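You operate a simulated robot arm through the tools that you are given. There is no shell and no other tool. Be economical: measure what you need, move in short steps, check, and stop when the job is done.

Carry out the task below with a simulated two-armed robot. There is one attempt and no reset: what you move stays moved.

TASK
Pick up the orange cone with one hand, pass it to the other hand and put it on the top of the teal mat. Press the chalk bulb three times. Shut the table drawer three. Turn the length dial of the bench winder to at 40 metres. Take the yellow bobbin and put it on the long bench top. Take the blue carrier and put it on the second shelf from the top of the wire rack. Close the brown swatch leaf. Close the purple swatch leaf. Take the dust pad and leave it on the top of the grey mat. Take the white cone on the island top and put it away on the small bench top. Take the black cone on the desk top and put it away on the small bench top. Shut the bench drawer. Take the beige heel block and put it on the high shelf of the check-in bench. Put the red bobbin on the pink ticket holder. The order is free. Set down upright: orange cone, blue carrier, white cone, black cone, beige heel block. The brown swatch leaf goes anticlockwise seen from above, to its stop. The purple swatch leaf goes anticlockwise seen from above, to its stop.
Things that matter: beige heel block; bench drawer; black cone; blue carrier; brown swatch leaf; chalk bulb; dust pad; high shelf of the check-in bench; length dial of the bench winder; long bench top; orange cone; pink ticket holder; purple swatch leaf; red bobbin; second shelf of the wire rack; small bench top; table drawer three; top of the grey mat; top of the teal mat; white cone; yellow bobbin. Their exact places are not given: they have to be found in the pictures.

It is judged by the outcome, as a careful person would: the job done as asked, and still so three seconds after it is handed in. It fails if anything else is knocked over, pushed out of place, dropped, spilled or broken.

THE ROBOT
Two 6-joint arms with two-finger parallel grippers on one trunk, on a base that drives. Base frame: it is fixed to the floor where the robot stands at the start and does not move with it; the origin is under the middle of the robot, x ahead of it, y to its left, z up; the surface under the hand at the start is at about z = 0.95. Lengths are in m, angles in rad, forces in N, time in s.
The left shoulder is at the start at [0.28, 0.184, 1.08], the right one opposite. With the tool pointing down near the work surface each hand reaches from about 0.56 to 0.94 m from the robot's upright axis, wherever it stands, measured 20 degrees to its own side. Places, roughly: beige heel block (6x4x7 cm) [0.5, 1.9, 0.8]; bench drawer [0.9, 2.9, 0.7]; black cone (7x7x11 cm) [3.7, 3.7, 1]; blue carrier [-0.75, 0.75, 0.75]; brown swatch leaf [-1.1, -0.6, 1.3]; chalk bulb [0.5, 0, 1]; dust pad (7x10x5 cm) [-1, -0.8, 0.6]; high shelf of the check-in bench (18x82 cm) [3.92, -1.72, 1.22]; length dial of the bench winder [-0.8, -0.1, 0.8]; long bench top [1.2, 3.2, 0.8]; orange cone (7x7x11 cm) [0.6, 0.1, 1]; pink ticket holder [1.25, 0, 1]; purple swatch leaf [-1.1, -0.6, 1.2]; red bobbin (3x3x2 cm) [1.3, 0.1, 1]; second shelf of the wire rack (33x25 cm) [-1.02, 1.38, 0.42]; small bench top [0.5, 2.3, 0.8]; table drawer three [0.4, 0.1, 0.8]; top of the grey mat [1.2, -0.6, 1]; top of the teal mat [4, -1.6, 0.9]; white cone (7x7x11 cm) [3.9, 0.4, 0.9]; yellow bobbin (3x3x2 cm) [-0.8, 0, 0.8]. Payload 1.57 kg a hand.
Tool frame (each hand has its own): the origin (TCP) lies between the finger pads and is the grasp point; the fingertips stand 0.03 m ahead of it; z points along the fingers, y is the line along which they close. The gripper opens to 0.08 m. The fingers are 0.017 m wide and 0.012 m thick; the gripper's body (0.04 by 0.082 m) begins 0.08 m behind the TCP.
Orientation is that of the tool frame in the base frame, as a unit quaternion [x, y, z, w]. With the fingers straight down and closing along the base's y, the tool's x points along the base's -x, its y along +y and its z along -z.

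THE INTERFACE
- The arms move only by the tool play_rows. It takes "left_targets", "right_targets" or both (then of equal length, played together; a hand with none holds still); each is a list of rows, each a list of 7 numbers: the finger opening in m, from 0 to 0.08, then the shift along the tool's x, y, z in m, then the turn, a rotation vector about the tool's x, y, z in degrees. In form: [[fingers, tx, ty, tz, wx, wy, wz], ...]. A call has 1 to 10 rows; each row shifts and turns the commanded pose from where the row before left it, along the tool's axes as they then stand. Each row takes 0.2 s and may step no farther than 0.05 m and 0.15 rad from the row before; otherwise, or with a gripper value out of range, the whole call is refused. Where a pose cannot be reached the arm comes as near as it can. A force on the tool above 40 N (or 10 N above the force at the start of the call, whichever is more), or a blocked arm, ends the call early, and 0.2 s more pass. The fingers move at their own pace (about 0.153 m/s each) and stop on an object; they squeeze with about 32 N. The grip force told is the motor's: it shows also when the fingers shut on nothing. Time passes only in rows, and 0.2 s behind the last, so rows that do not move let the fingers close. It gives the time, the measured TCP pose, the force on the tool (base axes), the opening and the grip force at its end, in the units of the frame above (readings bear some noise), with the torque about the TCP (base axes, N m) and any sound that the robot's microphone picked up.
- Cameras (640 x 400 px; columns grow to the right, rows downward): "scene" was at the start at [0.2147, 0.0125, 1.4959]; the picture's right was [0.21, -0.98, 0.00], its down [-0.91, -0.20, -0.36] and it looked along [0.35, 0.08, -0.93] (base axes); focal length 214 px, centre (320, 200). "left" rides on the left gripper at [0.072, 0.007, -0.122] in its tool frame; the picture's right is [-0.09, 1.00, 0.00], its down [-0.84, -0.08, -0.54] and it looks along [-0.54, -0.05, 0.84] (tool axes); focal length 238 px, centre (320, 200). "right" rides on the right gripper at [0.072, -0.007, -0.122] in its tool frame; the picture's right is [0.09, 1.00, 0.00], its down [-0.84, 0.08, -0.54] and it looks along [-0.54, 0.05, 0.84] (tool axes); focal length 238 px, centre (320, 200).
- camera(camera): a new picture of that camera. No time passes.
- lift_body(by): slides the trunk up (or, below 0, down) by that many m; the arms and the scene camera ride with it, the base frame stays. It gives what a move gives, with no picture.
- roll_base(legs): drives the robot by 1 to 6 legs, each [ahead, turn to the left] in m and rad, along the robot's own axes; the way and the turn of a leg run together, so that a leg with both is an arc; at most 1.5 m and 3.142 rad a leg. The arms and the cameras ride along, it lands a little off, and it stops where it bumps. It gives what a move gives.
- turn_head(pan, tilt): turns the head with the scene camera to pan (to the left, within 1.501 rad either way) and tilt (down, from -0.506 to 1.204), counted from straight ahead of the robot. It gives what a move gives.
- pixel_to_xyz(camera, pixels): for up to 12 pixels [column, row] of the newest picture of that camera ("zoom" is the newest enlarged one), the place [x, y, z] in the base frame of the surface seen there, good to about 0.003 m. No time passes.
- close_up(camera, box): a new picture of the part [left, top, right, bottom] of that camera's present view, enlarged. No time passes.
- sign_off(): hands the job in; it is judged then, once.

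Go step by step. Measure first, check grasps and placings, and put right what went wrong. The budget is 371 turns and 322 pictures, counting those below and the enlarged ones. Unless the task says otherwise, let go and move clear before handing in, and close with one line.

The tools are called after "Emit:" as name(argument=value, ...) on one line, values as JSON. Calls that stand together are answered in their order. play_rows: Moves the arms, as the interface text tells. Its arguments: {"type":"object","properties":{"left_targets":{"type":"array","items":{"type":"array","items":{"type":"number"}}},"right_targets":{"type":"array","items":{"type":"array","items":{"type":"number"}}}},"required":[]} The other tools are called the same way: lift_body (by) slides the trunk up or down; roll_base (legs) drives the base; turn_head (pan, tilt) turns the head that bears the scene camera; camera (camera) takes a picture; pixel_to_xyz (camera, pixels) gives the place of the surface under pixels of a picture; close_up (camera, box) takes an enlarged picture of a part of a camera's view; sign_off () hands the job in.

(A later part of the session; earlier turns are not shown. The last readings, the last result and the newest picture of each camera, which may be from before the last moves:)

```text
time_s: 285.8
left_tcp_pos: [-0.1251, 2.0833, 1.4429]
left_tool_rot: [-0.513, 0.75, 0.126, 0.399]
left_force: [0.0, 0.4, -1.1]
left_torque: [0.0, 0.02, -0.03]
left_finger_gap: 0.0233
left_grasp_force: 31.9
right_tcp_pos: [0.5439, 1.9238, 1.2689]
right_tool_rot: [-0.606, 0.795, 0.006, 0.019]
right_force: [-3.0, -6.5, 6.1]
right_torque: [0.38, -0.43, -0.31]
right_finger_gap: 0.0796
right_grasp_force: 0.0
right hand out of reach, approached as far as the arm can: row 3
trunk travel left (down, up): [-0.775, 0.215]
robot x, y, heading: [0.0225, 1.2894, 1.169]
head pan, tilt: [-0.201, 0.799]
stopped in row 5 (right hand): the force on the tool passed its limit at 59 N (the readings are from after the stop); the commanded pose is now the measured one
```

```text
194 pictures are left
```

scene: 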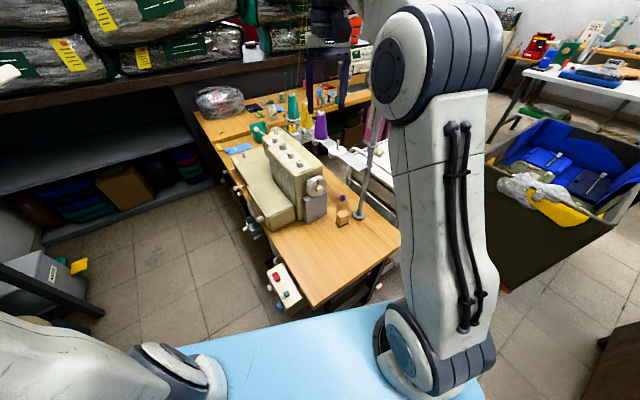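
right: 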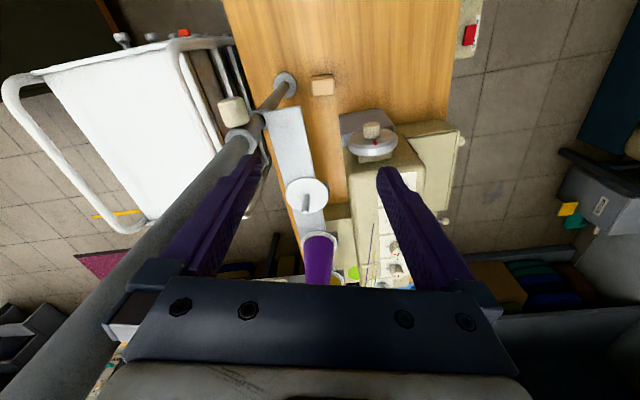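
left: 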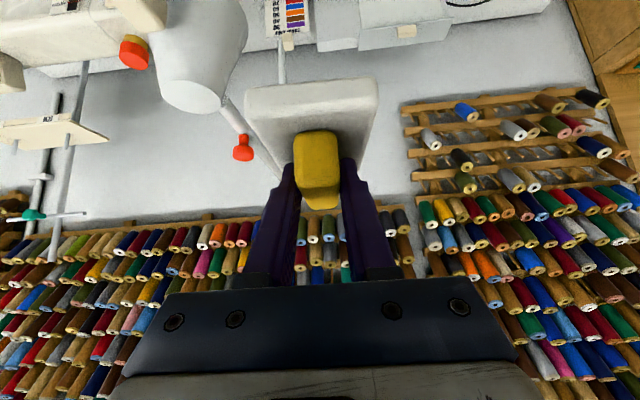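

The gripper's wide side touched the pole at z≈1.27. I'll back away from it at once, and instead grip across the short side with the hand turned ~75°.

Emit:
play_rows(right_targets=[[0.055, 0, 0.02, 0, 0, 0, 0], [0.055, 0, 0.04, 0, 0, 0, 0], [0.055, 0, 0.04, 0, 0, 0, 0]])

Emit:
camera(camera="scene")

Emit:
camera(camera="right")

```text
time_s: 286.6
left_tcp_pos: [-0.1237, 2.0814, 1.443]
left_tool_rot: [-0.512, 0.75, 0.126, 0.399]
left_force: [0.2, -1.1, -1.5]
left_torque: [-0.02, 0.0, -0.01]
left_finger_gap: 0.0232
left_grasp_force: 31.8
right_tcp_pos: [0.4455, 1.9517, 1.2649]
right_tool_rot: [-0.607, 0.795, 0.005, 0.017]
right_force: [0.7, -0.7, 0.9]
right_torque: [0.02, -0.01, -0.02]
right_finger_gap: 0.0549
right_grasp_force: 0.1
trunk travel left (down, up): [-0.775, 0.215]
robot x, y, heading: [0.0204, 1.2898, 1.169]
head pan, tilt: [-0.201, 0.799]
```

```text
193 pictures are left
```

scene: 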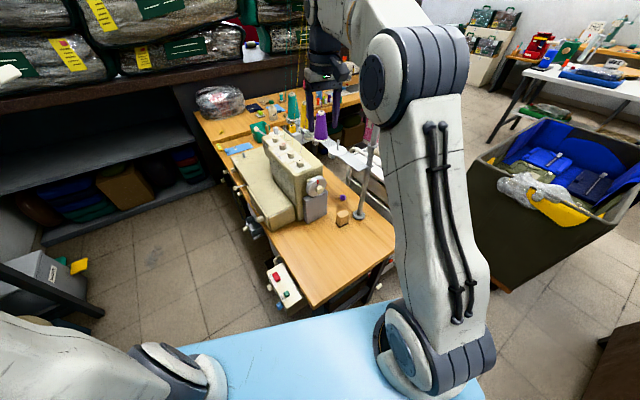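

```text
192 pictures are left
```

right: 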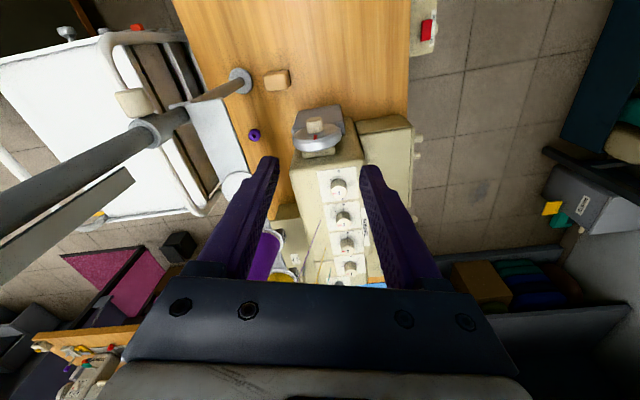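

The stand didn't move. I'll instead approach at 45° from the south so the gripper body stays clear of the pole: first retreat, yaw, pitch.

Emit:
play_rows(right_targets=[[0.075, 0.0357, -0.0212, 0.01, 0, 0, 0], [0.075, 0.0357, -0.0212, 0.01, 0, 0, 0], [0.075, 0.0357, -0.0212, 0.01, 0, 0, 0], [0.075, 0.0357, -0.0212, 0.01, 0, 0, 0], [0.075, 0.02, -0.0212, 0.01, 0, 0, -4.6], [0.075, 0, 0, 0, 0, 0, -4.7]])

Emit:
play_rows(right_targets=[[0.075, 0, 0, 0, 0, -7.5, 0], [0.075, 0, 0, 0, 0, -7.5, 0], [0.075, 0, 0, 0, 0, -7.5, 0], [0.075, 0, 0, 0, 0, -7.5, 0], [0.075, 0, 0, 0, 0, -7.5, 0], [0.075, 0, 0, 0, 0, -7.5, 0]])

Emit:
lift_body(by=-0.2)

Emit:
camera(camera="right")

```text
time_s: 288.0
left_tcp_pos: [-0.1232, 2.0809, 1.4422]
left_tool_rot: [-0.512, 0.75, 0.126, 0.399]
left_force: [0.0, -0.4, -0.2]
left_torque: [-0.02, -0.01, -0.01]
left_finger_gap: 0.0235
left_grasp_force: 32.3
right_tcp_pos: [0.5071, 1.7681, 1.2108]
right_tool_rot: [-0.67, 0.742, 0.005, 0.017]
right_force: [-0.3, -0.1, -0.7]
right_torque: [0.03, -0.04, 0.0]
right_finger_gap: 0.0749
right_grasp_force: 0.2
trunk travel left (down, up): [-0.775, 0.215]
robot x, y, heading: [0.02, 1.292, 1.167]
head pan, tilt: [-0.201, 0.799]
```

```text
time_s: 289.4
left_tcp_pos: [-0.1241, 2.083, 1.4434]
left_tool_rot: [-0.513, 0.75, 0.126, 0.399]
left_force: [0.2, -0.5, -0.6]
left_torque: [-0.04, 0.02, -0.03]
left_finger_gap: 0.0235
left_grasp_force: 31.6
right_tcp_pos: [0.5087, 1.768, 1.2097]
right_tool_rot: [-0.617, 0.68, 0.26, 0.3]
right_force: [-0.3, -0.1, -0.3]
right_torque: [0.01, 0.0, 0.05]
right_finger_gap: 0.0748
right_grasp_force: 0.0
trunk travel left (down, up): [-0.775, 0.215]
robot x, y, heading: [0.0177, 1.2917, 1.17]
head pan, tilt: [-0.201, 0.799]
```

```text
time_s: 291.6
left_tcp_pos: [-0.1247, 2.0821, 1.242]
left_tool_rot: [-0.512, 0.751, 0.125, 0.399]
left_force: [1.1, 0.0, -1.0]
left_torque: [-0.01, -0.01, 0.01]
left_finger_gap: 0.0235
left_grasp_force: 32.1
right_tcp_pos: [0.5081, 1.7667, 1.0113]
right_tool_rot: [-0.616, 0.68, 0.259, 0.301]
right_force: [-0.3, -0.1, 0.9]
right_torque: [0.03, 0.03, 0.0]
right_finger_gap: 0.075
right_grasp_force: 0.1
trunk travel left (down, up): [-0.575, 0.415]
robot x, y, heading: [0.0244, 1.2934, 1.17]
head pan, tilt: [-0.201, 0.799]
```

```text
191 pictures are left
```

right: 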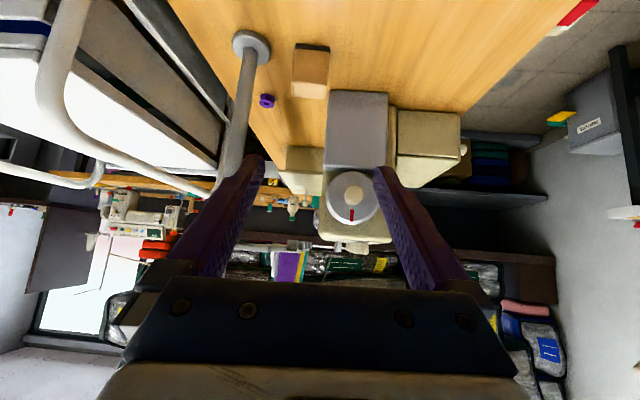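

Emit:
play_rows(right_targets=[[0.072, 0.009, -0.004, 0.035, 0, 0, 0], [0.072, 0.009, -0.004, 0.035, 0, 0, 0], [0.072, 0.009, -0.004, 0.035, 0, 0, 0], [0.072, 0.008, -0.004, 0.035, 0, 0, 0]])

Emit:
camera(camera="right")

```text
time_s: 292.6
left_tcp_pos: [-0.1239, 2.0819, 1.2437]
left_tool_rot: [-0.512, 0.75, 0.127, 0.399]
left_force: [-0.2, -1.3, 0.0]
left_torque: [0.03, 0.04, -0.05]
left_finger_gap: 0.0234
left_grasp_force: 31.1
right_tcp_pos: [0.5336, 1.8443, 0.8873]
right_tool_rot: [-0.617, 0.679, 0.261, 0.301]
right_force: [0.2, 0.4, 0.3]
right_torque: [0.06, 0.01, -0.03]
right_finger_gap: 0.0722
right_grasp_force: 0.0
trunk travel left (down, up): [-0.575, 0.415]
robot x, y, heading: [0.0204, 1.2916, 1.172]
head pan, tilt: [-0.201, 0.799]
```

```text
190 pictures are left
```

right: 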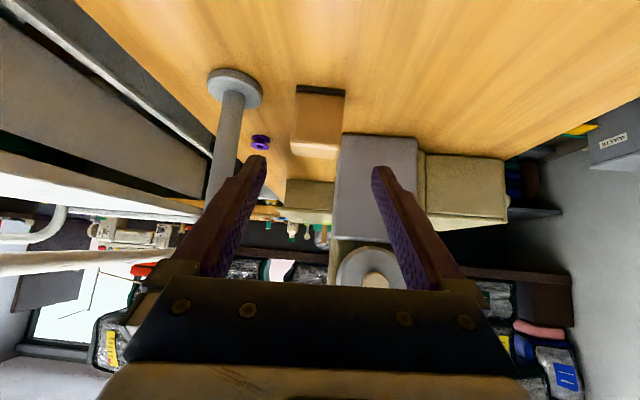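

Emit:
pixel_to_xyz(camera="right", pixels=[[295, 130], [341, 132], [318, 148], [292, 152], [337, 157], [318, 115], [222, 140], [232, 90], [345, 110], [296, 110]])

```text
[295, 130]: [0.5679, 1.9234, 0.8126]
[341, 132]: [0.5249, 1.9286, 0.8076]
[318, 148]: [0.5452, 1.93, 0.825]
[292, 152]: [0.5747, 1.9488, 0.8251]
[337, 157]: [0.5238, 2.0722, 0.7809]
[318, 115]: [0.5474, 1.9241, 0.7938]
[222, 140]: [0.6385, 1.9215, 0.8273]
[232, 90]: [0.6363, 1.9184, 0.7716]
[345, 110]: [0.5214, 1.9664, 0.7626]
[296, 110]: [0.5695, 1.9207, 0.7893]
```

Block faces x 0.5225–0.571, front y 1.924. Advance straight in and grip.

Emit:
play_rows(right_targets=[[0.072, -0.002, 0, 0.04, 0, 0, 0], [0.072, -0.002, 0, 0.04, 0, 0, 0], [0.072, -0.001, 0, 0.03, 0, 0, 0], [0.072, -0.001, 0, 0.0166, 0, 0, 0]])

Emit:
camera(camera="right")

```text
time_s: 293.6
left_tcp_pos: [-0.1238, 2.0816, 1.243]
left_tool_rot: [-0.512, 0.75, 0.126, 0.399]
left_force: [-0.3, 0.7, 0.1]
left_torque: [0.01, 0.01, 0.01]
left_finger_gap: 0.0234
left_grasp_force: 32.4
right_tcp_pos: [0.5468, 1.9413, 0.806]
right_tool_rot: [-0.617, 0.679, 0.26, 0.301]
right_force: [0.5, 0.1, 0.2]
right_torque: [-0.01, 0.0, -0.01]
right_finger_gap: 0.072
right_grasp_force: 0.0
trunk travel left (down, up): [-0.575, 0.415]
robot x, y, heading: [0.0236, 1.289, 1.17]
head pan, tilt: [-0.201, 0.799]
```

```text
189 pictures are left
```

right: 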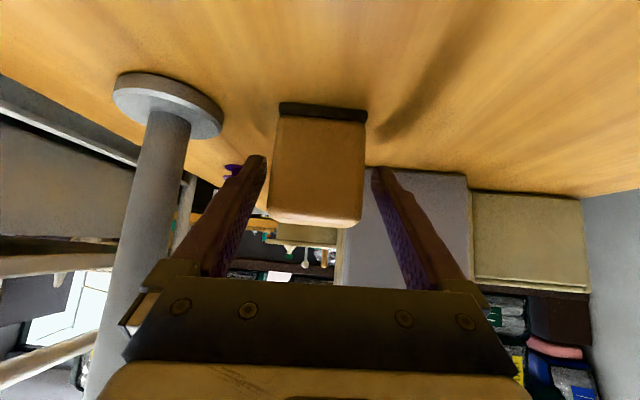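

Block is between the fingers and the pole is clear. Closing, then lifting back along the tool.

Emit:
play_rows(right_targets=[[0.03, 0, 0, 0, 0, 0, 0], [0.03, 0, 0, 0, 0, 0, 0], [0.03, 0, 0, 0, 0, 0, 0], [0.03, -0.014, 0, -0.014, 0, 0, 0], [0.03, -0.01, 0, -0.03, 0, 0, 0], [0.03, -0.005, 0, -0.04, 0, 0, 0]])

Emit:
camera(camera="right")

```text
time_s: 294.9
left_tcp_pos: [-0.1239, 2.0821, 1.2427]
left_tool_rot: [-0.513, 0.75, 0.127, 0.398]
left_force: [-0.2, -0.3, -1.3]
left_torque: [0.01, 0.02, 0.0]
left_finger_gap: 0.0236
left_grasp_force: 32.4
right_tcp_pos: [0.5422, 1.9002, 0.8869]
right_tool_rot: [-0.617, 0.68, 0.259, 0.301]
right_force: [-0.1, -0.4, -1.1]
right_torque: [0.0, -0.02, 0.03]
right_finger_gap: 0.0515
right_grasp_force: 31.9
trunk travel left (down, up): [-0.575, 0.415]
robot x, y, heading: [0.021, 1.2947, 1.17]
head pan, tilt: [-0.201, 0.799]
```

```text
188 pictures are left
```

right: 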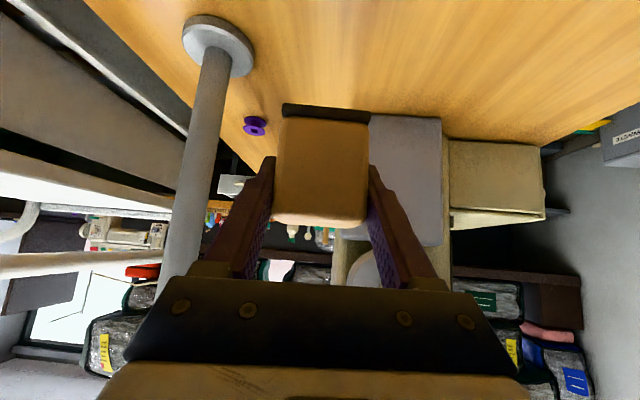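

The block is held (gap 0.0515, bottom 0.043 below TCP). I'll retreat, raise both hands, turn left away from the pole, and reverse down the aisle to the south corridor.

Emit:
play_rows(right_targets=[[0.03, 0, 0, -0.045, 0, 0, 0], [0.03, 0, 0, -0.045, 0, 0, 0], [0.03, 0, 0, -0.045, 0, 0, 0], [0.03, -0.03, 0, -0.03, 0, 0, 0], [0.03, -0.03, 0, -0.03, 0, 0, 0], [0.03, -0.03, 0, -0.03, 0, 0, 0]])

Emit:
lift_body(by=0.2)

Emit:
roll_base(legs=[[0, 0.35], [-1.4, 0]])

```text
time_s: 296.4
left_tcp_pos: [-0.1236, 2.0815, 1.2433]
left_tool_rot: [-0.512, 0.75, 0.126, 0.399]
left_force: [-0.1, 0.7, -0.2]
left_torque: [-0.01, 0.02, -0.01]
left_finger_gap: 0.0235
left_grasp_force: 31.5
right_tcp_pos: [0.5244, 1.7986, 1.1037]
right_tool_rot: [-0.617, 0.679, 0.26, 0.301]
right_force: [0.5, 0.4, -1.1]
right_torque: [-0.06, -0.01, 0.0]
right_finger_gap: 0.0513
right_grasp_force: 32.2
trunk travel left (down, up): [-0.575, 0.415]
robot x, y, heading: [0.0257, 1.2918, 1.167]
head pan, tilt: [-0.201, 0.799]
```

```text
time_s: 298.5
left_tcp_pos: [-0.1232, 2.0824, 1.4432]
left_tool_rot: [-0.512, 0.75, 0.126, 0.399]
left_force: [-0.5, 0.5, -0.3]
left_torque: [-0.02, -0.01, -0.01]
left_finger_gap: 0.0234
left_grasp_force: 31.5
right_tcp_pos: [0.5249, 1.7982, 1.3035]
right_tool_rot: [-0.617, 0.68, 0.259, 0.301]
right_force: [0.4, 0.0, 0.0]
right_torque: [0.01, -0.01, -0.02]
right_finger_gap: 0.0513
right_grasp_force: 31.8
trunk travel left (down, up): [-0.775, 0.215]
robot x, y, heading: [0.0224, 1.2937, 1.173]
head pan, tilt: [-0.201, 0.799]
```

```text
time_s: 306.7
left_tcp_pos: [-0.4606, 0.5719, 1.443]
left_tool_rot: [-0.633, 0.652, 0.192, 0.371]
left_force: [0.6, -0.4, -0.5]
left_torque: [-0.03, 0.02, -0.02]
left_finger_gap: 0.0233
left_grasp_force: 32.4
right_tcp_pos: [0.2464, 0.5234, 1.3043]
right_tool_rot: [0.724, -0.564, -0.307, -0.252]
right_force: [0.3, 0.4, -0.8]
right_torque: [0.02, 0.01, -0.01]
right_finger_gap: 0.0515
right_grasp_force: 31.8
trunk travel left (down, up): [-0.775, 0.215]
robot x, y, heading: [-0.0551, -0.1263, 1.511]
head pan, tilt: [-0.201, 0.799]
```

Emit:
roll_base(legs=[[-1.12, 0], [0, -1.5]])

Emit:
turn_head(pan=0, tilt=0.5)

Emit:
camera(camera="scene")

```text
time_s: 316.1
left_tcp_pos: [0.5338, -0.819, 1.4427]
left_tool_rot: [-0.014, 0.908, -0.114, 0.403]
left_force: [-0.7, 0.4, -1.1]
left_torque: [0.01, 0.03, 0.04]
left_finger_gap: 0.0234
left_grasp_force: 32.1
right_tcp_pos: [0.5245, -1.5269, 1.3044]
right_tool_rot: [-0.14, 0.907, 0.052, 0.394]
right_force: [-0.5, 0.7, -0.7]
right_torque: [0.0, -0.01, 0.01]
right_finger_gap: 0.0514
right_grasp_force: 31.6
trunk travel left (down, up): [-0.775, 0.215]
robot x, y, heading: [-0.1362, -1.261, 0.003]
head pan, tilt: [-0.201, 0.799]
```

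```text
time_s: 316.9
left_tcp_pos: [0.5339, -0.8185, 1.4425]
left_tool_rot: [-0.014, 0.908, -0.114, 0.403]
left_force: [-0.3, 0.0, -1.4]
left_torque: [0.01, 0.03, 0.02]
left_finger_gap: 0.0233
left_grasp_force: 32.1
right_tcp_pos: [0.5255, -1.5273, 1.3036]
right_tool_rot: [-0.139, 0.907, 0.05, 0.394]
right_force: [0.3, 0.1, -0.6]
right_torque: [0.0, -0.03, 0.0]
right_finger_gap: 0.0514
right_grasp_force: 32.3
trunk travel left (down, up): [-0.775, 0.215]
robot x, y, heading: [-0.1361, -1.265, 0.003]
head pan, tilt: [0.0, 0.499]
```

```text
187 pictures are left
```

scene: 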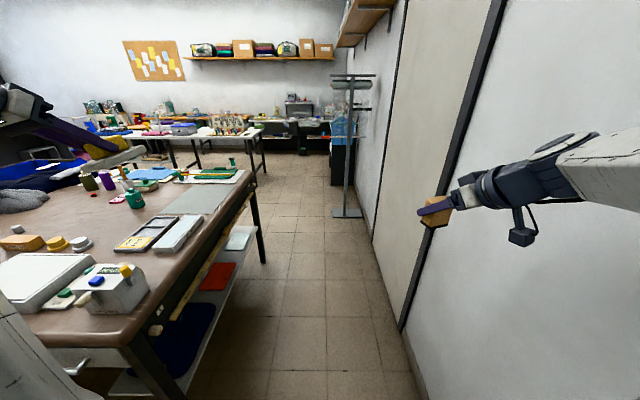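

Emit:
pixel_to_xyz(camera="scene", pixels=[[345, 212], [335, 215], [360, 215], [350, 150], [250, 178], [150, 335], [262, 260], [370, 230], [400, 330], [200, 205], [260, 165], [340, 85]])

Emit:
close_up(camera="scene", box=[200, 60, 420, 240])

```text
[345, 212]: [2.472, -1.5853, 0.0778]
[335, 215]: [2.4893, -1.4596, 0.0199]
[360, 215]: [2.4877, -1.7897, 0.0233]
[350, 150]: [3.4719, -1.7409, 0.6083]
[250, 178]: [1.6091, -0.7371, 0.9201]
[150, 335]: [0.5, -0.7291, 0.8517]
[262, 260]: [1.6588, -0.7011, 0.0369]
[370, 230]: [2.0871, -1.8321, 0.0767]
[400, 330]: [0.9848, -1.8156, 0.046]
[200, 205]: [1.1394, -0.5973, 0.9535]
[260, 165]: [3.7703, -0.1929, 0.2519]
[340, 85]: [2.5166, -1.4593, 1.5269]
```

```text
2.22 times, centred on (310, 150) of scene
```

zoom: 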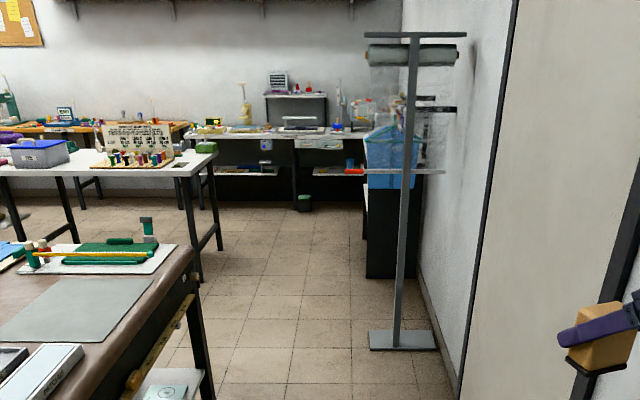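

The corridor is clear (table edge y≈-0.735, wall -1.82; stand at x≈2.49). I'll drive to x≈0.75 and turn toward the grey mat, levelling the pad.

Emit:
roll_base(legs=[[0.89, 0], [0, 0.62]])

Emit:
play_rows(left_targets=[[0.01, 0, 0, 0, 0, 0, 8.3], [0.01, 0, 0, 0, 0, 0, 8.3], [0.01, 0, 0, 0, 0, 4.5, 0]])

Emit:
turn_head(pan=0.3, tilt=0.8)

Emit:
camera(camera="scene")

Emit:
camera(camera="left")

```text
time_s: 323.2
left_tcp_pos: [1.0193, -0.5109, 1.4439]
left_tool_rot: [-0.289, 0.861, 0.013, 0.418]
left_force: [-0.2, 0.6, -1.6]
left_torque: [-0.01, 0.03, 0.04]
left_finger_gap: 0.0234
left_grasp_force: 32.8
right_tcp_pos: [1.4235, -1.093, 1.3038]
right_tool_rot: [-0.409, 0.821, 0.169, 0.36]
right_force: [-0.4, 0.5, -0.4]
right_torque: [-0.04, 0.01, -0.03]
right_finger_gap: 0.0516
right_grasp_force: 32.0
trunk travel left (down, up): [-0.775, 0.215]
robot x, y, heading: [0.7312, -1.2605, 0.621]
head pan, tilt: [0.0, 0.499]
```

```text
time_s: 324.0
left_tcp_pos: [1.0193, -0.511, 1.4432]
left_tool_rot: [-0.164, 0.909, 0.067, 0.377]
left_force: [0.3, -0.6, -0.7]
left_torque: [0.01, 0.01, 0.0]
left_finger_gap: 0.0236
left_grasp_force: 31.6
right_tcp_pos: [1.4227, -1.0901, 1.3045]
right_tool_rot: [-0.409, 0.822, 0.168, 0.36]
right_force: [-0.1, 0.0, 0.1]
right_torque: [0.0, -0.02, 0.0]
right_finger_gap: 0.0515
right_grasp_force: 32.4
trunk travel left (down, up): [-0.775, 0.215]
robot x, y, heading: [0.7294, -1.2622, 0.622]
head pan, tilt: [0.0, 0.499]
```

```text
time_s: 324.8
left_tcp_pos: [1.0204, -0.5103, 1.4427]
left_tool_rot: [-0.164, 0.909, 0.067, 0.377]
left_force: [0.9, 0.0, -1.4]
left_torque: [-0.03, 0.01, -0.01]
left_finger_gap: 0.0235
left_grasp_force: 32.5
right_tcp_pos: [1.4232, -1.0905, 1.304]
right_tool_rot: [-0.41, 0.821, 0.169, 0.36]
right_force: [-0.5, -0.2, 0.2]
right_torque: [0.05, 0.02, -0.01]
right_finger_gap: 0.0515
right_grasp_force: 32.1
trunk travel left (down, up): [-0.775, 0.215]
robot x, y, heading: [0.7309, -1.2575, 0.616]
head pan, tilt: [0.3, 0.799]
```

```text
185 pictures are left
```

scene: 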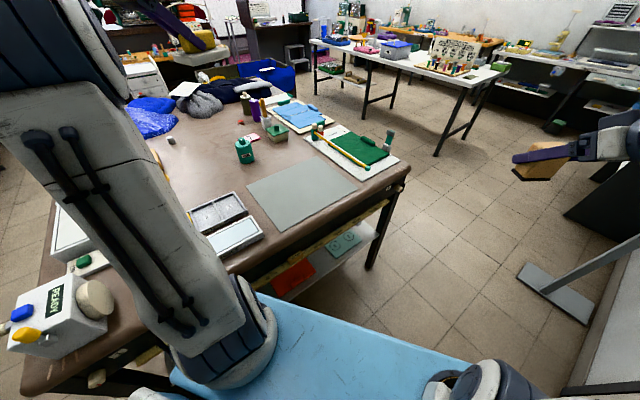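

```text
184 pictures are left
```

left: 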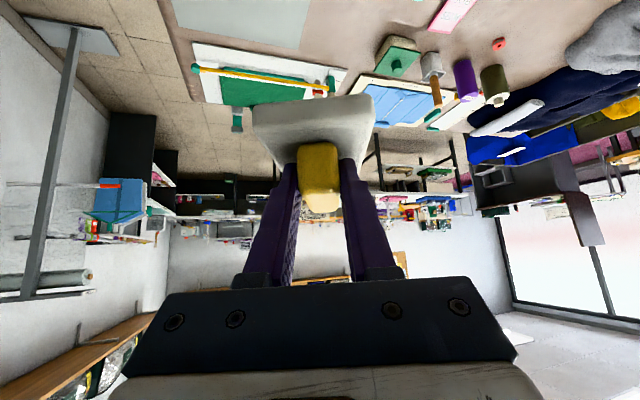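

Emit:
pixel_to_xyz(camera="scene", pixels=[[250, 190], [290, 229], [354, 186], [312, 154], [302, 190], [240, 215], [335, 160], [275, 160]])

```text
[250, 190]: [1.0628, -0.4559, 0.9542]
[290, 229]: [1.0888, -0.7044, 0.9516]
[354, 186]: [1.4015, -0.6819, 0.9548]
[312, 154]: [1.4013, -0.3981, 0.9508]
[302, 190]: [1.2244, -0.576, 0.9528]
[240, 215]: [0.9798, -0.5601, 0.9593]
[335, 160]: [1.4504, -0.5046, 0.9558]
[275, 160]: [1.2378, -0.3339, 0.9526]
```

The mat spans x 1.06–1.40, y -0.40…-0.71, z≈0.953. Moving the pad above (1.21,-0.58).

Emit:
play_rows(left_targets=[[0.01, 0.0147, -0.0147, 0.0388, 0, 0, 0], [0.01, 0.0147, -0.0147, 0.0388, 0, 0, 0], [0.01, 0.0147, -0.0147, 0.0388, 0, 0, 0], [0.01, 0.0147, -0.0147, 0.0388, 0, 0, 0], [0.01, 0.0147, -0.0147, 0.0388, 0, 0, 0], [0.01, 0.0147, -0.0147, 0.0388, 0, 0, 0], [0.01, 0.0147, -0.0147, 0.0388, 0, 0, 0], [0.01, 0.0147, -0.0147, 0.0388, 0, 0, 0], [0.01, 0.0147, -0.0147, 0.0388, 0, 0, 0]])

Emit:
camera(camera="left")

Emit:
close_up(camera="scene", box=[200, 90, 420, 250])

```text
time_s: 326.8
left_tcp_pos: [1.2098, -0.5825, 1.0994]
left_tool_rot: [-0.164, 0.91, 0.067, 0.376]
left_force: [-0.3, -1.1, -1.0]
left_torque: [-0.03, 0.02, -0.02]
left_finger_gap: 0.0234
left_grasp_force: 31.4
right_tcp_pos: [1.4227, -1.0917, 1.3047]
right_tool_rot: [-0.409, 0.821, 0.169, 0.36]
right_force: [0.0, -0.4, -0.8]
right_torque: [-0.02, 0.0, 0.03]
right_finger_gap: 0.0512
right_grasp_force: 31.7
trunk travel left (down, up): [-0.775, 0.215]
robot x, y, heading: [0.7325, -1.2649, 0.621]
head pan, tilt: [0.3, 0.799]
```

```text
183 pictures are left
```

left: 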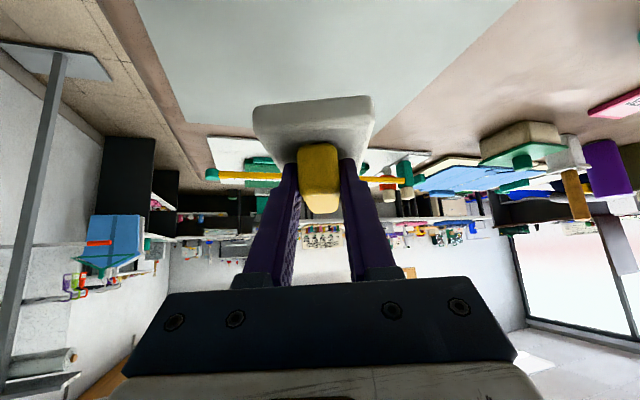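

```text
2.50 times, centred on (310, 170) of scene
```

zoom: 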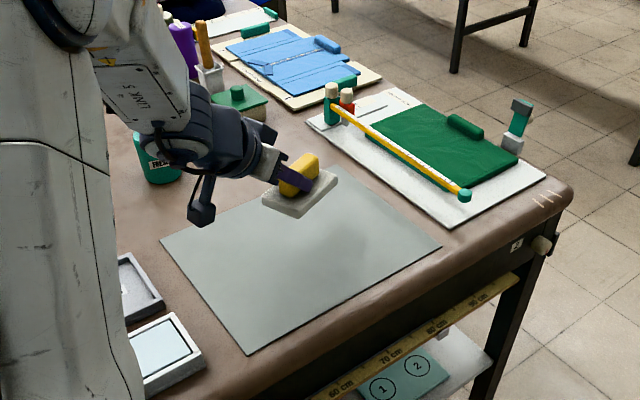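

Level and above the mat. Lowering to contact.

Emit:
play_rows(left_targets=[[0.01, 0.028, 0, 0.028, 0, 0, 0], [0.01, 0.025, 0, 0.025, 0, 0, 0], [0.01, 0.008, 0, 0.008, 0, 0, 0], [0.01, 0.004, 0, 0.004, 0, 0, 0], [0.01, 0.004, 0, 0.004, 0, 0, 0], [0.01, 0.003, 0, 0.003, 0, 0, 0]])

```text
time_s: 328.2
left_tcp_pos: [1.2093, -0.5801, 1.0002]
left_tool_rot: [-0.165, 0.909, 0.068, 0.377]
left_force: [0.2, 0.4, -0.7]
left_torque: [-0.04, -0.02, -0.01]
left_finger_gap: 0.0235
left_grasp_force: 32.3
right_tcp_pos: [1.4229, -1.0926, 1.3036]
right_tool_rot: [-0.41, 0.821, 0.169, 0.36]
right_force: [-0.4, 0.7, -0.6]
right_torque: [0.0, 0.01, 0.0]
right_finger_gap: 0.0515
right_grasp_force: 32.2
trunk travel left (down, up): [-0.775, 0.215]
robot x, y, heading: [0.7305, -1.2581, 0.621]
head pan, tilt: [0.3, 0.799]
```

Emit:
play_rows(left_targets=[[0.01, 0.002, 0, 0.002, 0, 0, 0], [0.01, 0.002, 0, 0.002, 0, 0, 0], [0.01, 0.001, 0, 0.001, 0, 0, 0]])

Emit:
camera(camera="left")

```text
time_s: 329.0
left_tcp_pos: [1.2112, -0.5793, 0.9977]
left_tool_rot: [-0.164, 0.908, 0.069, 0.38]
left_force: [-2.1, -4.6, 27.3]
left_torque: [-0.39, 0.83, 0.03]
left_finger_gap: 0.0233
left_grasp_force: 32.4
right_tcp_pos: [1.4225, -1.093, 1.3051]
right_tool_rot: [-0.409, 0.821, 0.169, 0.361]
right_force: [0.0, -0.4, -0.6]
right_torque: [0.02, 0.01, -0.01]
right_finger_gap: 0.0515
right_grasp_force: 31.8
trunk travel left (down, up): [-0.775, 0.215]
robot x, y, heading: [0.7324, -1.2596, 0.614]
head pan, tilt: [0.3, 0.799]
```

```text
181 pictures are left
```

left: 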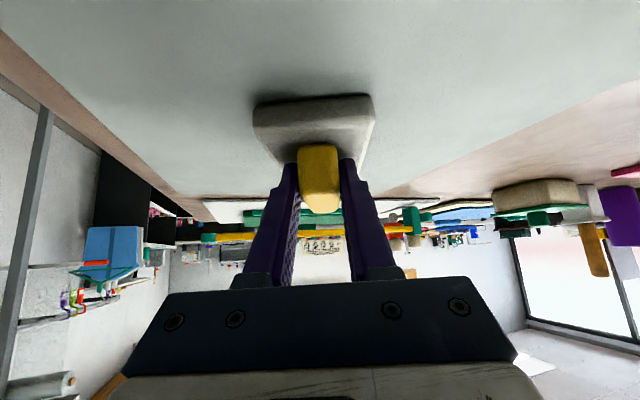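

Contact (27 N), pad flat on the mat. Easing 2 mm, opening and retreating.

Emit:
play_rows(left_targets=[[0.01, -0.001, 0, -0.001, 0, 0, 0], [0.05, 0, 0, 0, 0, 0, 0], [0.05, 0, 0, 0, 0, 0, 0], [0.05, 0, 0, -0.03, 0, 0, 0], [0.05, -0.01, 0, -0.04, 0, 0, 0], [0.05, -0.02, 0, -0.04, 0, 0, 0], [0.05, -0.03, 0, -0.03, 0, 0, 0]])

Emit:
close_up(camera="scene", box=[200, 90, 420, 250])

```text
time_s: 330.6
left_tcp_pos: [1.1554, -0.5995, 1.1354]
left_tool_rot: [-0.166, 0.909, 0.068, 0.376]
left_force: [-0.1, -0.1, 0.6]
left_torque: [0.0, -0.02, 0.03]
left_finger_gap: 0.0498
left_grasp_force: 0.0
right_tcp_pos: [1.4236, -1.0913, 1.3044]
right_tool_rot: [-0.409, 0.822, 0.168, 0.36]
right_force: [0.1, 0.5, -0.9]
right_torque: [0.01, -0.01, 0.01]
right_finger_gap: 0.0514
right_grasp_force: 32.3
trunk travel left (down, up): [-0.775, 0.215]
robot x, y, heading: [0.7302, -1.2605, 0.621]
head pan, tilt: [0.3, 0.799]
```

```text
2.50 times, centred on (310, 170) of scene
```

zoom: 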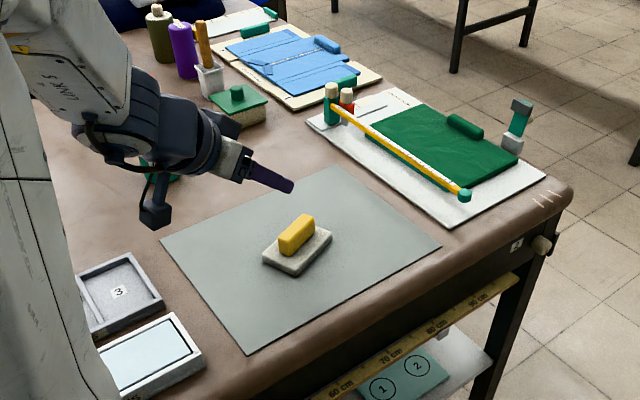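

The pad is on the grey mat. Next is the orange cone with the left hand: raise the hands, reverse out, and go to the table front.

Emit:
play_rows(left_targets=[[0.06, -0.03, 0, -0.03, 0, 0, 0], [0.06, -0.03, 0, -0.03, 0, 0, 0], [0.06, -0.03, 0, -0.03, 0, 0, 0], [0.06, -0.03, 0, -0.03, 0, 7.5, 0], [0.06, -0.02, 0, -0.03, 0, 7.5, 0], [0.06, 0, 0, -0.03, 0, 7.5, 0], [0.06, 0, 0, -0.02, 0, 7.5, 0], [0.06, 0, 0, 0, 0, 7.5, 0], [0.06, 0, 0, 0, 0, 7.5, 0]], right_targets=[[0.03, -0.02, 0, -0.02, 0, 0, 0], [0.03, -0.02, 0, -0.02, 0, 0, 0], [0.03, -0.02, 0, -0.02, 0, 0, 0], [0.03, 0, 0, 0, 0, 0, 0], [0.03, 0, 0, 0, 0, 0, 0], [0.03, 0, 0, 0, 0, 0, 0], [0.03, 0, 0, 0, 0, 0, 0], [0.03, 0, 0, 0, 0, 0, 0], [0.03, 0, 0, 0, 0, 0, 0]])

Emit:
roll_base(legs=[[0, -0.62], [-0.88, 0], [0, 1.571], [1.13, 0], [0, -1.571]])

Emit:
turn_head(pan=0, tilt=0.8)

Emit:
camera(camera="scene")

```text
time_s: 332.6
left_tcp_pos: [1.1307, -0.6099, 1.3824]
left_tool_rot: [-0.178, 0.984, 0.0, 0.0]
left_force: [0.1, 0.2, 0.3]
left_torque: [0.03, -0.01, -0.02]
left_finger_gap: 0.0598
left_grasp_force: 0.0
left hand out of reach, approached as far as the arm can: row 9
right_tcp_pos: [1.4185, -1.0901, 1.3899]
right_tool_rot: [-0.409, 0.822, 0.168, 0.36]
right_force: [-0.5, -0.2, -0.8]
right_torque: [0.01, 0.03, 0.01]
right_finger_gap: 0.0515
right_grasp_force: 32.6
trunk travel left (down, up): [-0.775, 0.215]
robot x, y, heading: [0.7328, -1.255, 0.624]
head pan, tilt: [0.3, 0.799]
```

```text
time_s: 352.0
left_tcp_pos: [0.5922, 0.1464, 1.383]
left_tool_rot: [0.155, 0.988, 0.0, 0.0]
left_force: [-0.4, 0.7, 0.2]
left_torque: [0.02, 0.02, 0.02]
left_finger_gap: 0.0602
left_grasp_force: 0.0
right_tcp_pos: [0.5195, -0.4092, 1.3894]
right_tool_rot: [-0.117, 0.91, 0.042, 0.395]
right_force: [-0.9, 0.2, -0.5]
right_torque: [-0.03, -0.01, 0.02]
right_finger_gap: 0.0514
right_grasp_force: 32.1
trunk travel left (down, up): [-0.775, 0.215]
robot x, y, heading: [-0.126, -0.1179, -0.047]
head pan, tilt: [0.3, 0.799]
```

```text
time_s: 352.8
left_tcp_pos: [0.5917, 0.1462, 1.3828]
left_tool_rot: [0.155, 0.988, -0.001, 0.001]
left_force: [-0.4, 0.2, -0.3]
left_torque: [-0.01, 0.0, 0.01]
left_finger_gap: 0.0598
left_grasp_force: 0.1
right_tcp_pos: [0.5194, -0.409, 1.3893]
right_tool_rot: [-0.116, 0.91, 0.041, 0.395]
right_force: [0.4, 0.6, -1.1]
right_torque: [-0.02, 0.0, 0.03]
right_finger_gap: 0.0515
right_grasp_force: 32.0
trunk travel left (down, up): [-0.775, 0.215]
robot x, y, heading: [-0.1255, -0.1161, -0.046]
head pan, tilt: [0.0, 0.799]
```

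```text
179 pictures are left
```

scene: 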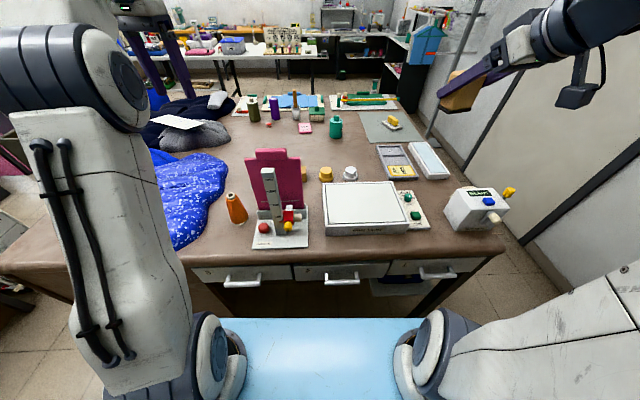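

Back at the table; everything is in place. I'll measure the orange cone at (236,208), the pink plate's edge, and neighbours.

Emit:
close_up(camera="scene", box=[200, 140, 320, 250])

Emit:
pixel_to_xyz(camera="zoom", pixels=[[175, 305], [160, 345], [195, 430], [145, 425], [245, 430], [255, 100], [285, 300], [175, 290]])

Emit:
camera(camera="left")

```text
3.64 times, centred on (260, 195) of scene
```

zoom: 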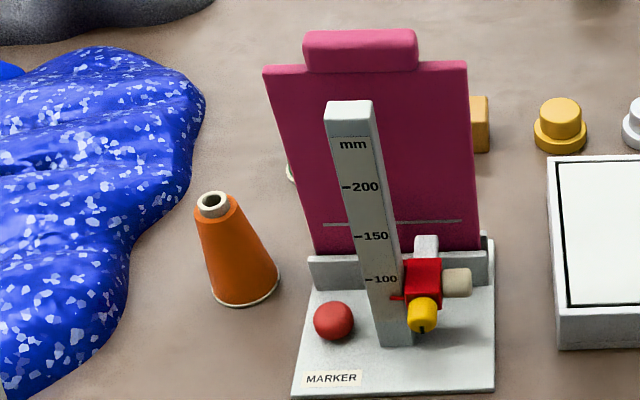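

```text
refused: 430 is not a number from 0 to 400
```

```text
177 pictures are left
```

left: 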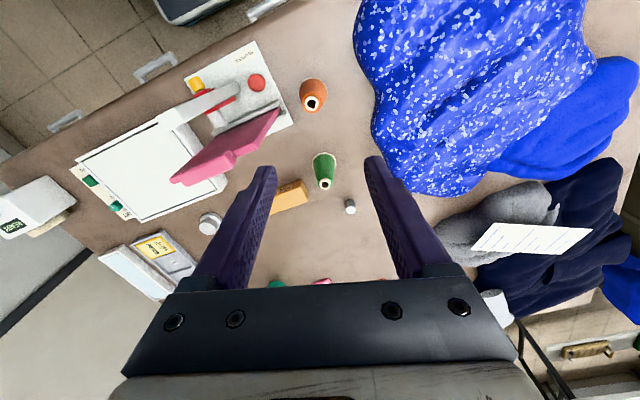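

Emit:
pixel_to_xyz(camera="zoom", pixels=[[213, 205], [205, 215], [225, 215], [240, 300], [213, 295], [278, 275], [270, 75], [300, 200], [320, 250], [290, 175], [150, 200]])

Emit:
pixel_to_xyz(camera="left", pixels=[[312, 102], [305, 92], [320, 90], [313, 82], [300, 108], [277, 108], [260, 110], [325, 170]])

```text
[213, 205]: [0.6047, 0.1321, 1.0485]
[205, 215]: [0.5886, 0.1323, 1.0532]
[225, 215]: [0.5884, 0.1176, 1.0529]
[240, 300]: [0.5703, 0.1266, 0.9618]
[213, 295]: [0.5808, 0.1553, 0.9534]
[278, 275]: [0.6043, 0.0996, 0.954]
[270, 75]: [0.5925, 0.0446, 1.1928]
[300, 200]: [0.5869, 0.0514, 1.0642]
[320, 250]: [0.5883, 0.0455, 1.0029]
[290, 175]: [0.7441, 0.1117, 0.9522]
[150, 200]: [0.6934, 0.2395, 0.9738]
```

```text
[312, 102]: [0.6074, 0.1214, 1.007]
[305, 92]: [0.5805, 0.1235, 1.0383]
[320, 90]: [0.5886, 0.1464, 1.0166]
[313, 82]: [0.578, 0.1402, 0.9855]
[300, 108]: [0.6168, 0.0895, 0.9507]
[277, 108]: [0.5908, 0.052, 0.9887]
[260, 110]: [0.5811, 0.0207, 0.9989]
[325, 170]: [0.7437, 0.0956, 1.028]
```

The cone axis is about (0.598,0.127), top 1.06; the pink plate's edge is at y≈0.05. I'll turn the left hand 90° so its thin side faces the plate.

Emit:
play_rows(left_targets=[[0.075, -0.0125, -0.016, 0, 0, 0, 8], [0.075, 0, 0, 0, 0, 0, 8], [0.075, 0, 0, 0, 0, 0, 8], [0.075, 0, 0, 0, 0, 0, 8], [0.075, 0, 0, 0, 0, 0, 8], [0.075, 0, 0, 0, 0, 0, 8], [0.075, 0, 0, 0, 0, 0, 8], [0.075, 0, 0, 0, 0, 0, 8], [0.075, 0, 0, 0, 0, 0, 8]])

Emit:
camera(camera="left")

```text
time_s: 354.8
left_tcp_pos: [0.5984, 0.1263, 1.3822]
left_tool_rot: [0.707, 0.707, 0.002, 0.002]
left_force: [0.3, -0.2, 0.2]
left_torque: [-0.04, 0.0, 0.0]
left_finger_gap: 0.0749
left_grasp_force: 0.1
right_tcp_pos: [0.5198, -0.4092, 1.3897]
right_tool_rot: [-0.117, 0.91, 0.041, 0.395]
right_force: [0.7, 0.6, -0.4]
right_torque: [0.0, -0.02, 0.01]
right_finger_gap: 0.0514
right_grasp_force: 32.0
trunk travel left (down, up): [-0.775, 0.215]
robot x, y, heading: [-0.1247, -0.1129, -0.048]
head pan, tilt: [0.0, 0.799]
```

```text
176 pictures are left
```

left: 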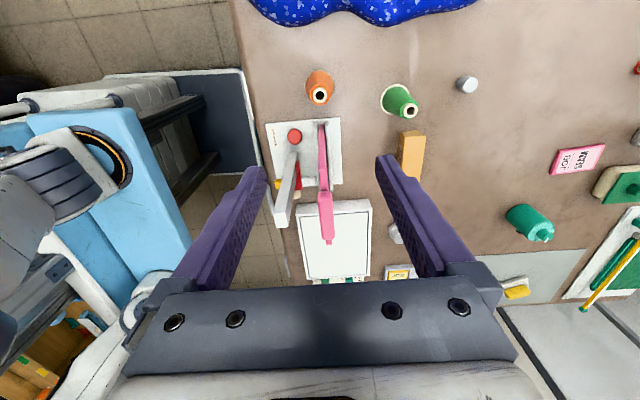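

Aligned. Descending to just above the cone.

Emit:
play_rows(left_targets=[[0.075, 0, 0, 0.045, 0, 0, 0], [0.075, 0, 0, 0.045, 0, 0, 0], [0.075, 0, 0, 0.045, 0, 0, 0], [0.075, 0, 0, 0.045, 0, 0, 0], [0.075, 0, 0, 0.045, 0, 0, 0], [0.075, 0, 0, 0.045, 0, 0, 0]])

Emit:
camera(camera="left")

Emit:
pixel_to_xyz(camera="left", pixels=[[320, 140], [320, 120], [300, 130], [340, 130], [320, 100]])

```text
time_s: 356.2
left_tcp_pos: [0.5982, 0.1261, 1.1091]
left_tool_rot: [0.706, 0.708, 0.001, 0.001]
left_force: [0.2, -0.5, -0.9]
left_torque: [-0.01, 0.01, -0.03]
left_finger_gap: 0.075
left_grasp_force: 0.0
right_tcp_pos: [0.5193, -0.4085, 1.3894]
right_tool_rot: [-0.117, 0.91, 0.041, 0.395]
right_force: [-0.2, -0.8, -1.8]
right_torque: [0.0, 0.0, 0.02]
right_finger_gap: 0.0514
right_grasp_force: 32.4
trunk travel left (down, up): [-0.775, 0.215]
robot x, y, heading: [-0.1259, -0.1153, -0.045]
head pan, tilt: [0.0, 0.799]
```

```text
175 pictures are left
```

left: 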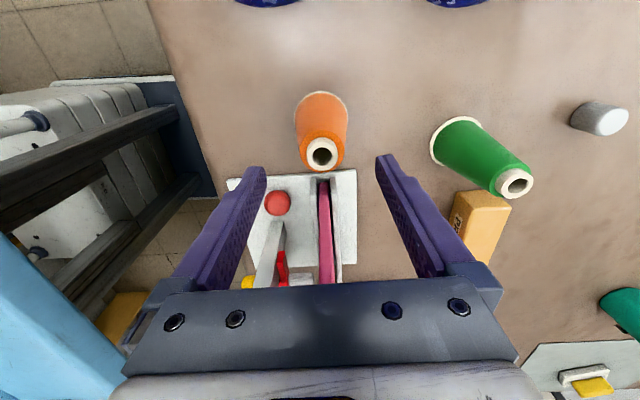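

```text
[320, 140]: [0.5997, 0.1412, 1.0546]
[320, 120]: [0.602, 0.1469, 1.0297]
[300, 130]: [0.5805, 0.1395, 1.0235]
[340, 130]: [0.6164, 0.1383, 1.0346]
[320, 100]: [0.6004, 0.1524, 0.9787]
```

Cone centred (x≈0.599, y≈0.126). Descend 7.3 cm and close.

Emit:
play_rows(left_targets=[[0.075, 0, 0, 0.04, 0, 0, 0], [0.075, 0, 0, 0.033, 0, 0, 0], [0.02, 0, 0, 0, 0, 0, 0], [0.02, 0, 0, 0, 0, 0, 0], [0.02, 0, 0, 0, 0, 0, 0]])

Emit:
camera(camera="left")

```text
time_s: 357.4
left_tcp_pos: [0.5989, 0.1294, 1.0371]
left_tool_rot: [0.706, 0.708, 0.002, 0.001]
left_force: [-0.6, 0.6, 0.7]
left_torque: [0.0, 0.0, 0.01]
left_finger_gap: 0.045
left_grasp_force: 31.6
right_tcp_pos: [0.521, -0.4107, 1.3894]
right_tool_rot: [-0.117, 0.91, 0.041, 0.395]
right_force: [-0.1, -0.5, -0.2]
right_torque: [0.02, 0.0, 0.01]
right_finger_gap: 0.0513
right_grasp_force: 32.0
trunk travel left (down, up): [-0.775, 0.215]
robot x, y, heading: [-0.1227, -0.1166, -0.049]
head pan, tilt: [0.0, 0.799]
```

```text
174 pictures are left
```

left: 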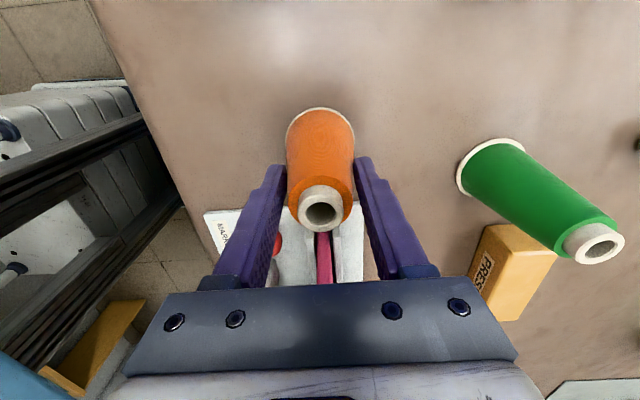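

Gripped with gap 0.045. Lifting gently and checking for slip.

Emit:
play_rows(left_targets=[[0.02, 0, 0, -0.02, 0, 0, 0], [0.02, 0, 0, -0.03, 0, 0, 0], [0.02, 0, 0, -0.03, 0, 0, 0]])

Emit:
camera(camera="left")

```text
time_s: 358.2
left_tcp_pos: [0.5985, 0.1266, 1.1158]
left_tool_rot: [0.706, 0.708, 0.001, 0.001]
left_force: [-0.3, 0.3, -1.6]
left_torque: [0.02, -0.02, 0.03]
left_finger_gap: 0.0451
left_grasp_force: 31.7
right_tcp_pos: [0.5194, -0.4103, 1.3898]
right_tool_rot: [-0.118, 0.911, 0.041, 0.394]
right_force: [0.5, -0.4, -1.4]
right_torque: [-0.02, -0.03, 0.03]
right_finger_gap: 0.0512
right_grasp_force: 31.5
trunk travel left (down, up): [-0.775, 0.215]
robot x, y, heading: [-0.1225, -0.114, -0.051]
head pan, tilt: [0.0, 0.799]
```

```text
173 pictures are left
```

left: 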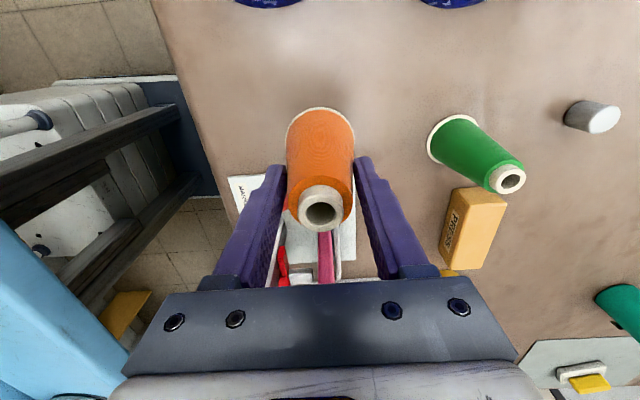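

The cone is held (bottom 0.086 below TCP). I'll raise it and drive to the south corridor.

Emit:
play_rows(left_targets=[[0.02, 0, 0, -0.045, 0, 0, 0], [0.02, 0, 0, -0.045, 0, 0, 0], [0.02, 0, 0, -0.045, 0, 0, 0], [0.02, 0, 0, -0.045, 0, 0, 0], [0.02, 0, 0, -0.045, 0, 0, 0], [0.02, 0, 0, -0.045, 0, 0, 0]])

Emit:
roll_base(legs=[[0, 1.62], [-1.03, 0], [0, -1.571]])

```text
time_s: 359.6
left_tcp_pos: [0.5935, 0.1264, 1.3851]
left_tool_rot: [0.707, 0.708, 0.001, 0.001]
left_force: [-0.7, -0.4, -1.2]
left_torque: [-0.02, -0.03, -0.02]
left_finger_gap: 0.0452
left_grasp_force: 31.8
left hand out of reach, approached as far as the arm can: row 6
right_tcp_pos: [0.52, -0.4095, 1.39]
right_tool_rot: [-0.117, 0.91, 0.041, 0.395]
right_force: [-0.2, 0.1, -0.4]
right_torque: [0.02, 0.01, -0.01]
right_finger_gap: 0.0516
right_grasp_force: 32.3
trunk travel left (down, up): [-0.775, 0.215]
robot x, y, heading: [-0.126, -0.1129, -0.048]
head pan, tilt: [0.0, 0.799]
```

```text
time_s: 372.4
left_tcp_pos: [0.5621, -0.8641, 1.3842]
left_tool_rot: [0.714, 0.7, 0.001, 0.002]
left_force: [0.4, 0.4, -1.1]
left_torque: [0.03, 0.03, 0.0]
left_finger_gap: 0.0449
left_grasp_force: 32.1
right_tcp_pos: [0.475, -1.3969, 1.3896]
right_tool_rot: [-0.106, 0.912, 0.036, 0.396]
right_force: [0.0, -0.3, -1.1]
right_torque: [-0.01, 0.04, 0.0]
right_finger_gap: 0.0516
right_grasp_force: 31.8
trunk travel left (down, up): [-0.775, 0.215]
robot x, y, heading: [-0.164, -1.092, -0.066]
head pan, tilt: [0.0, 0.799]
```

Emit:
roll_base(legs=[[0, 0.045], [1.0, 0], [0.92, 0], [0, 0.37], [0.75, 0]])

Emit:
turn_head(pan=-0.3, tilt=0.4)

Emit:
camera(camera="scene")

```text
time_s: 387.2
left_tcp_pos: [3.0379, -0.4135, 1.3846]
left_tool_rot: [0.565, 0.825, 0.003, 0.001]
left_force: [0.4, -0.1, -0.9]
left_torque: [0.04, -0.04, -0.04]
left_finger_gap: 0.0446
left_grasp_force: 31.9
right_tcp_pos: [3.1616, -0.9394, 1.3889]
right_tool_rot: [-0.282, 0.874, 0.112, 0.381]
right_force: [-0.1, 0.4, -0.5]
right_torque: [-0.02, 0.01, 0.0]
right_finger_gap: 0.0513
right_grasp_force: 31.5
trunk travel left (down, up): [-0.775, 0.215]
robot x, y, heading: [2.4571, -0.8963, 0.32]
head pan, tilt: [0.0, 0.799]
```

```text
time_s: 388.0
left_tcp_pos: [3.037, -0.4129, 1.384]
left_tool_rot: [0.564, 0.826, 0.002, 0.001]
left_force: [0.3, 0.7, -0.9]
left_torque: [0.02, 0.01, 0.01]
left_finger_gap: 0.0448
left_grasp_force: 31.8
right_tcp_pos: [3.1608, -0.9388, 1.3892]
right_tool_rot: [-0.282, 0.874, 0.113, 0.38]
right_force: [-0.6, 0.8, 0.0]
right_torque: [-0.01, 0.01, -0.05]
right_finger_gap: 0.0515
right_grasp_force: 32.0
trunk travel left (down, up): [-0.775, 0.215]
robot x, y, heading: [2.4548, -0.8945, 0.323]
head pan, tilt: [-0.3, 0.4]
```

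```text
172 pictures are left
```

scene: 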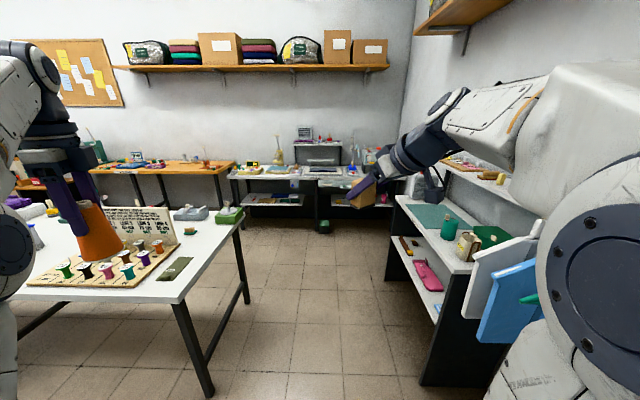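

I see the check-in bench along the right wall with the teal mat at (435,215) and the high shelf above. I'll measure it and the island table.

Emit:
pixel_to_xyz(camera="scene", pixels=[[435, 215], [412, 208], [440, 205], [465, 230], [395, 200], [460, 270], [470, 165], [450, 160], [238, 225], [178, 300], [205, 390], [420, 380]])

Emit:
close_up(camera="scene", box=[370, 130, 570, 290])

```text
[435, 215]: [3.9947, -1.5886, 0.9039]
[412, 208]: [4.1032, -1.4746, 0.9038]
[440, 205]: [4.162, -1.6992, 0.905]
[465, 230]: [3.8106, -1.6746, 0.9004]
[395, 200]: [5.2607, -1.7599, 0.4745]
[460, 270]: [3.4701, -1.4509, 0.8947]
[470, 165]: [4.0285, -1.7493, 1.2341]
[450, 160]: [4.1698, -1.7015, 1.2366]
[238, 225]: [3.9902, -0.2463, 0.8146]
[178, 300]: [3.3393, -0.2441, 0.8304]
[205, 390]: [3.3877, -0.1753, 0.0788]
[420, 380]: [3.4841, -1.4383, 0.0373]
```

```text
2.50 times, centred on (470, 210) of scene
```

zoom: 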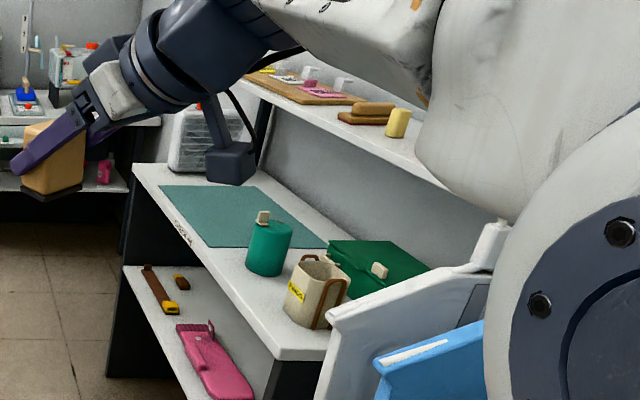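

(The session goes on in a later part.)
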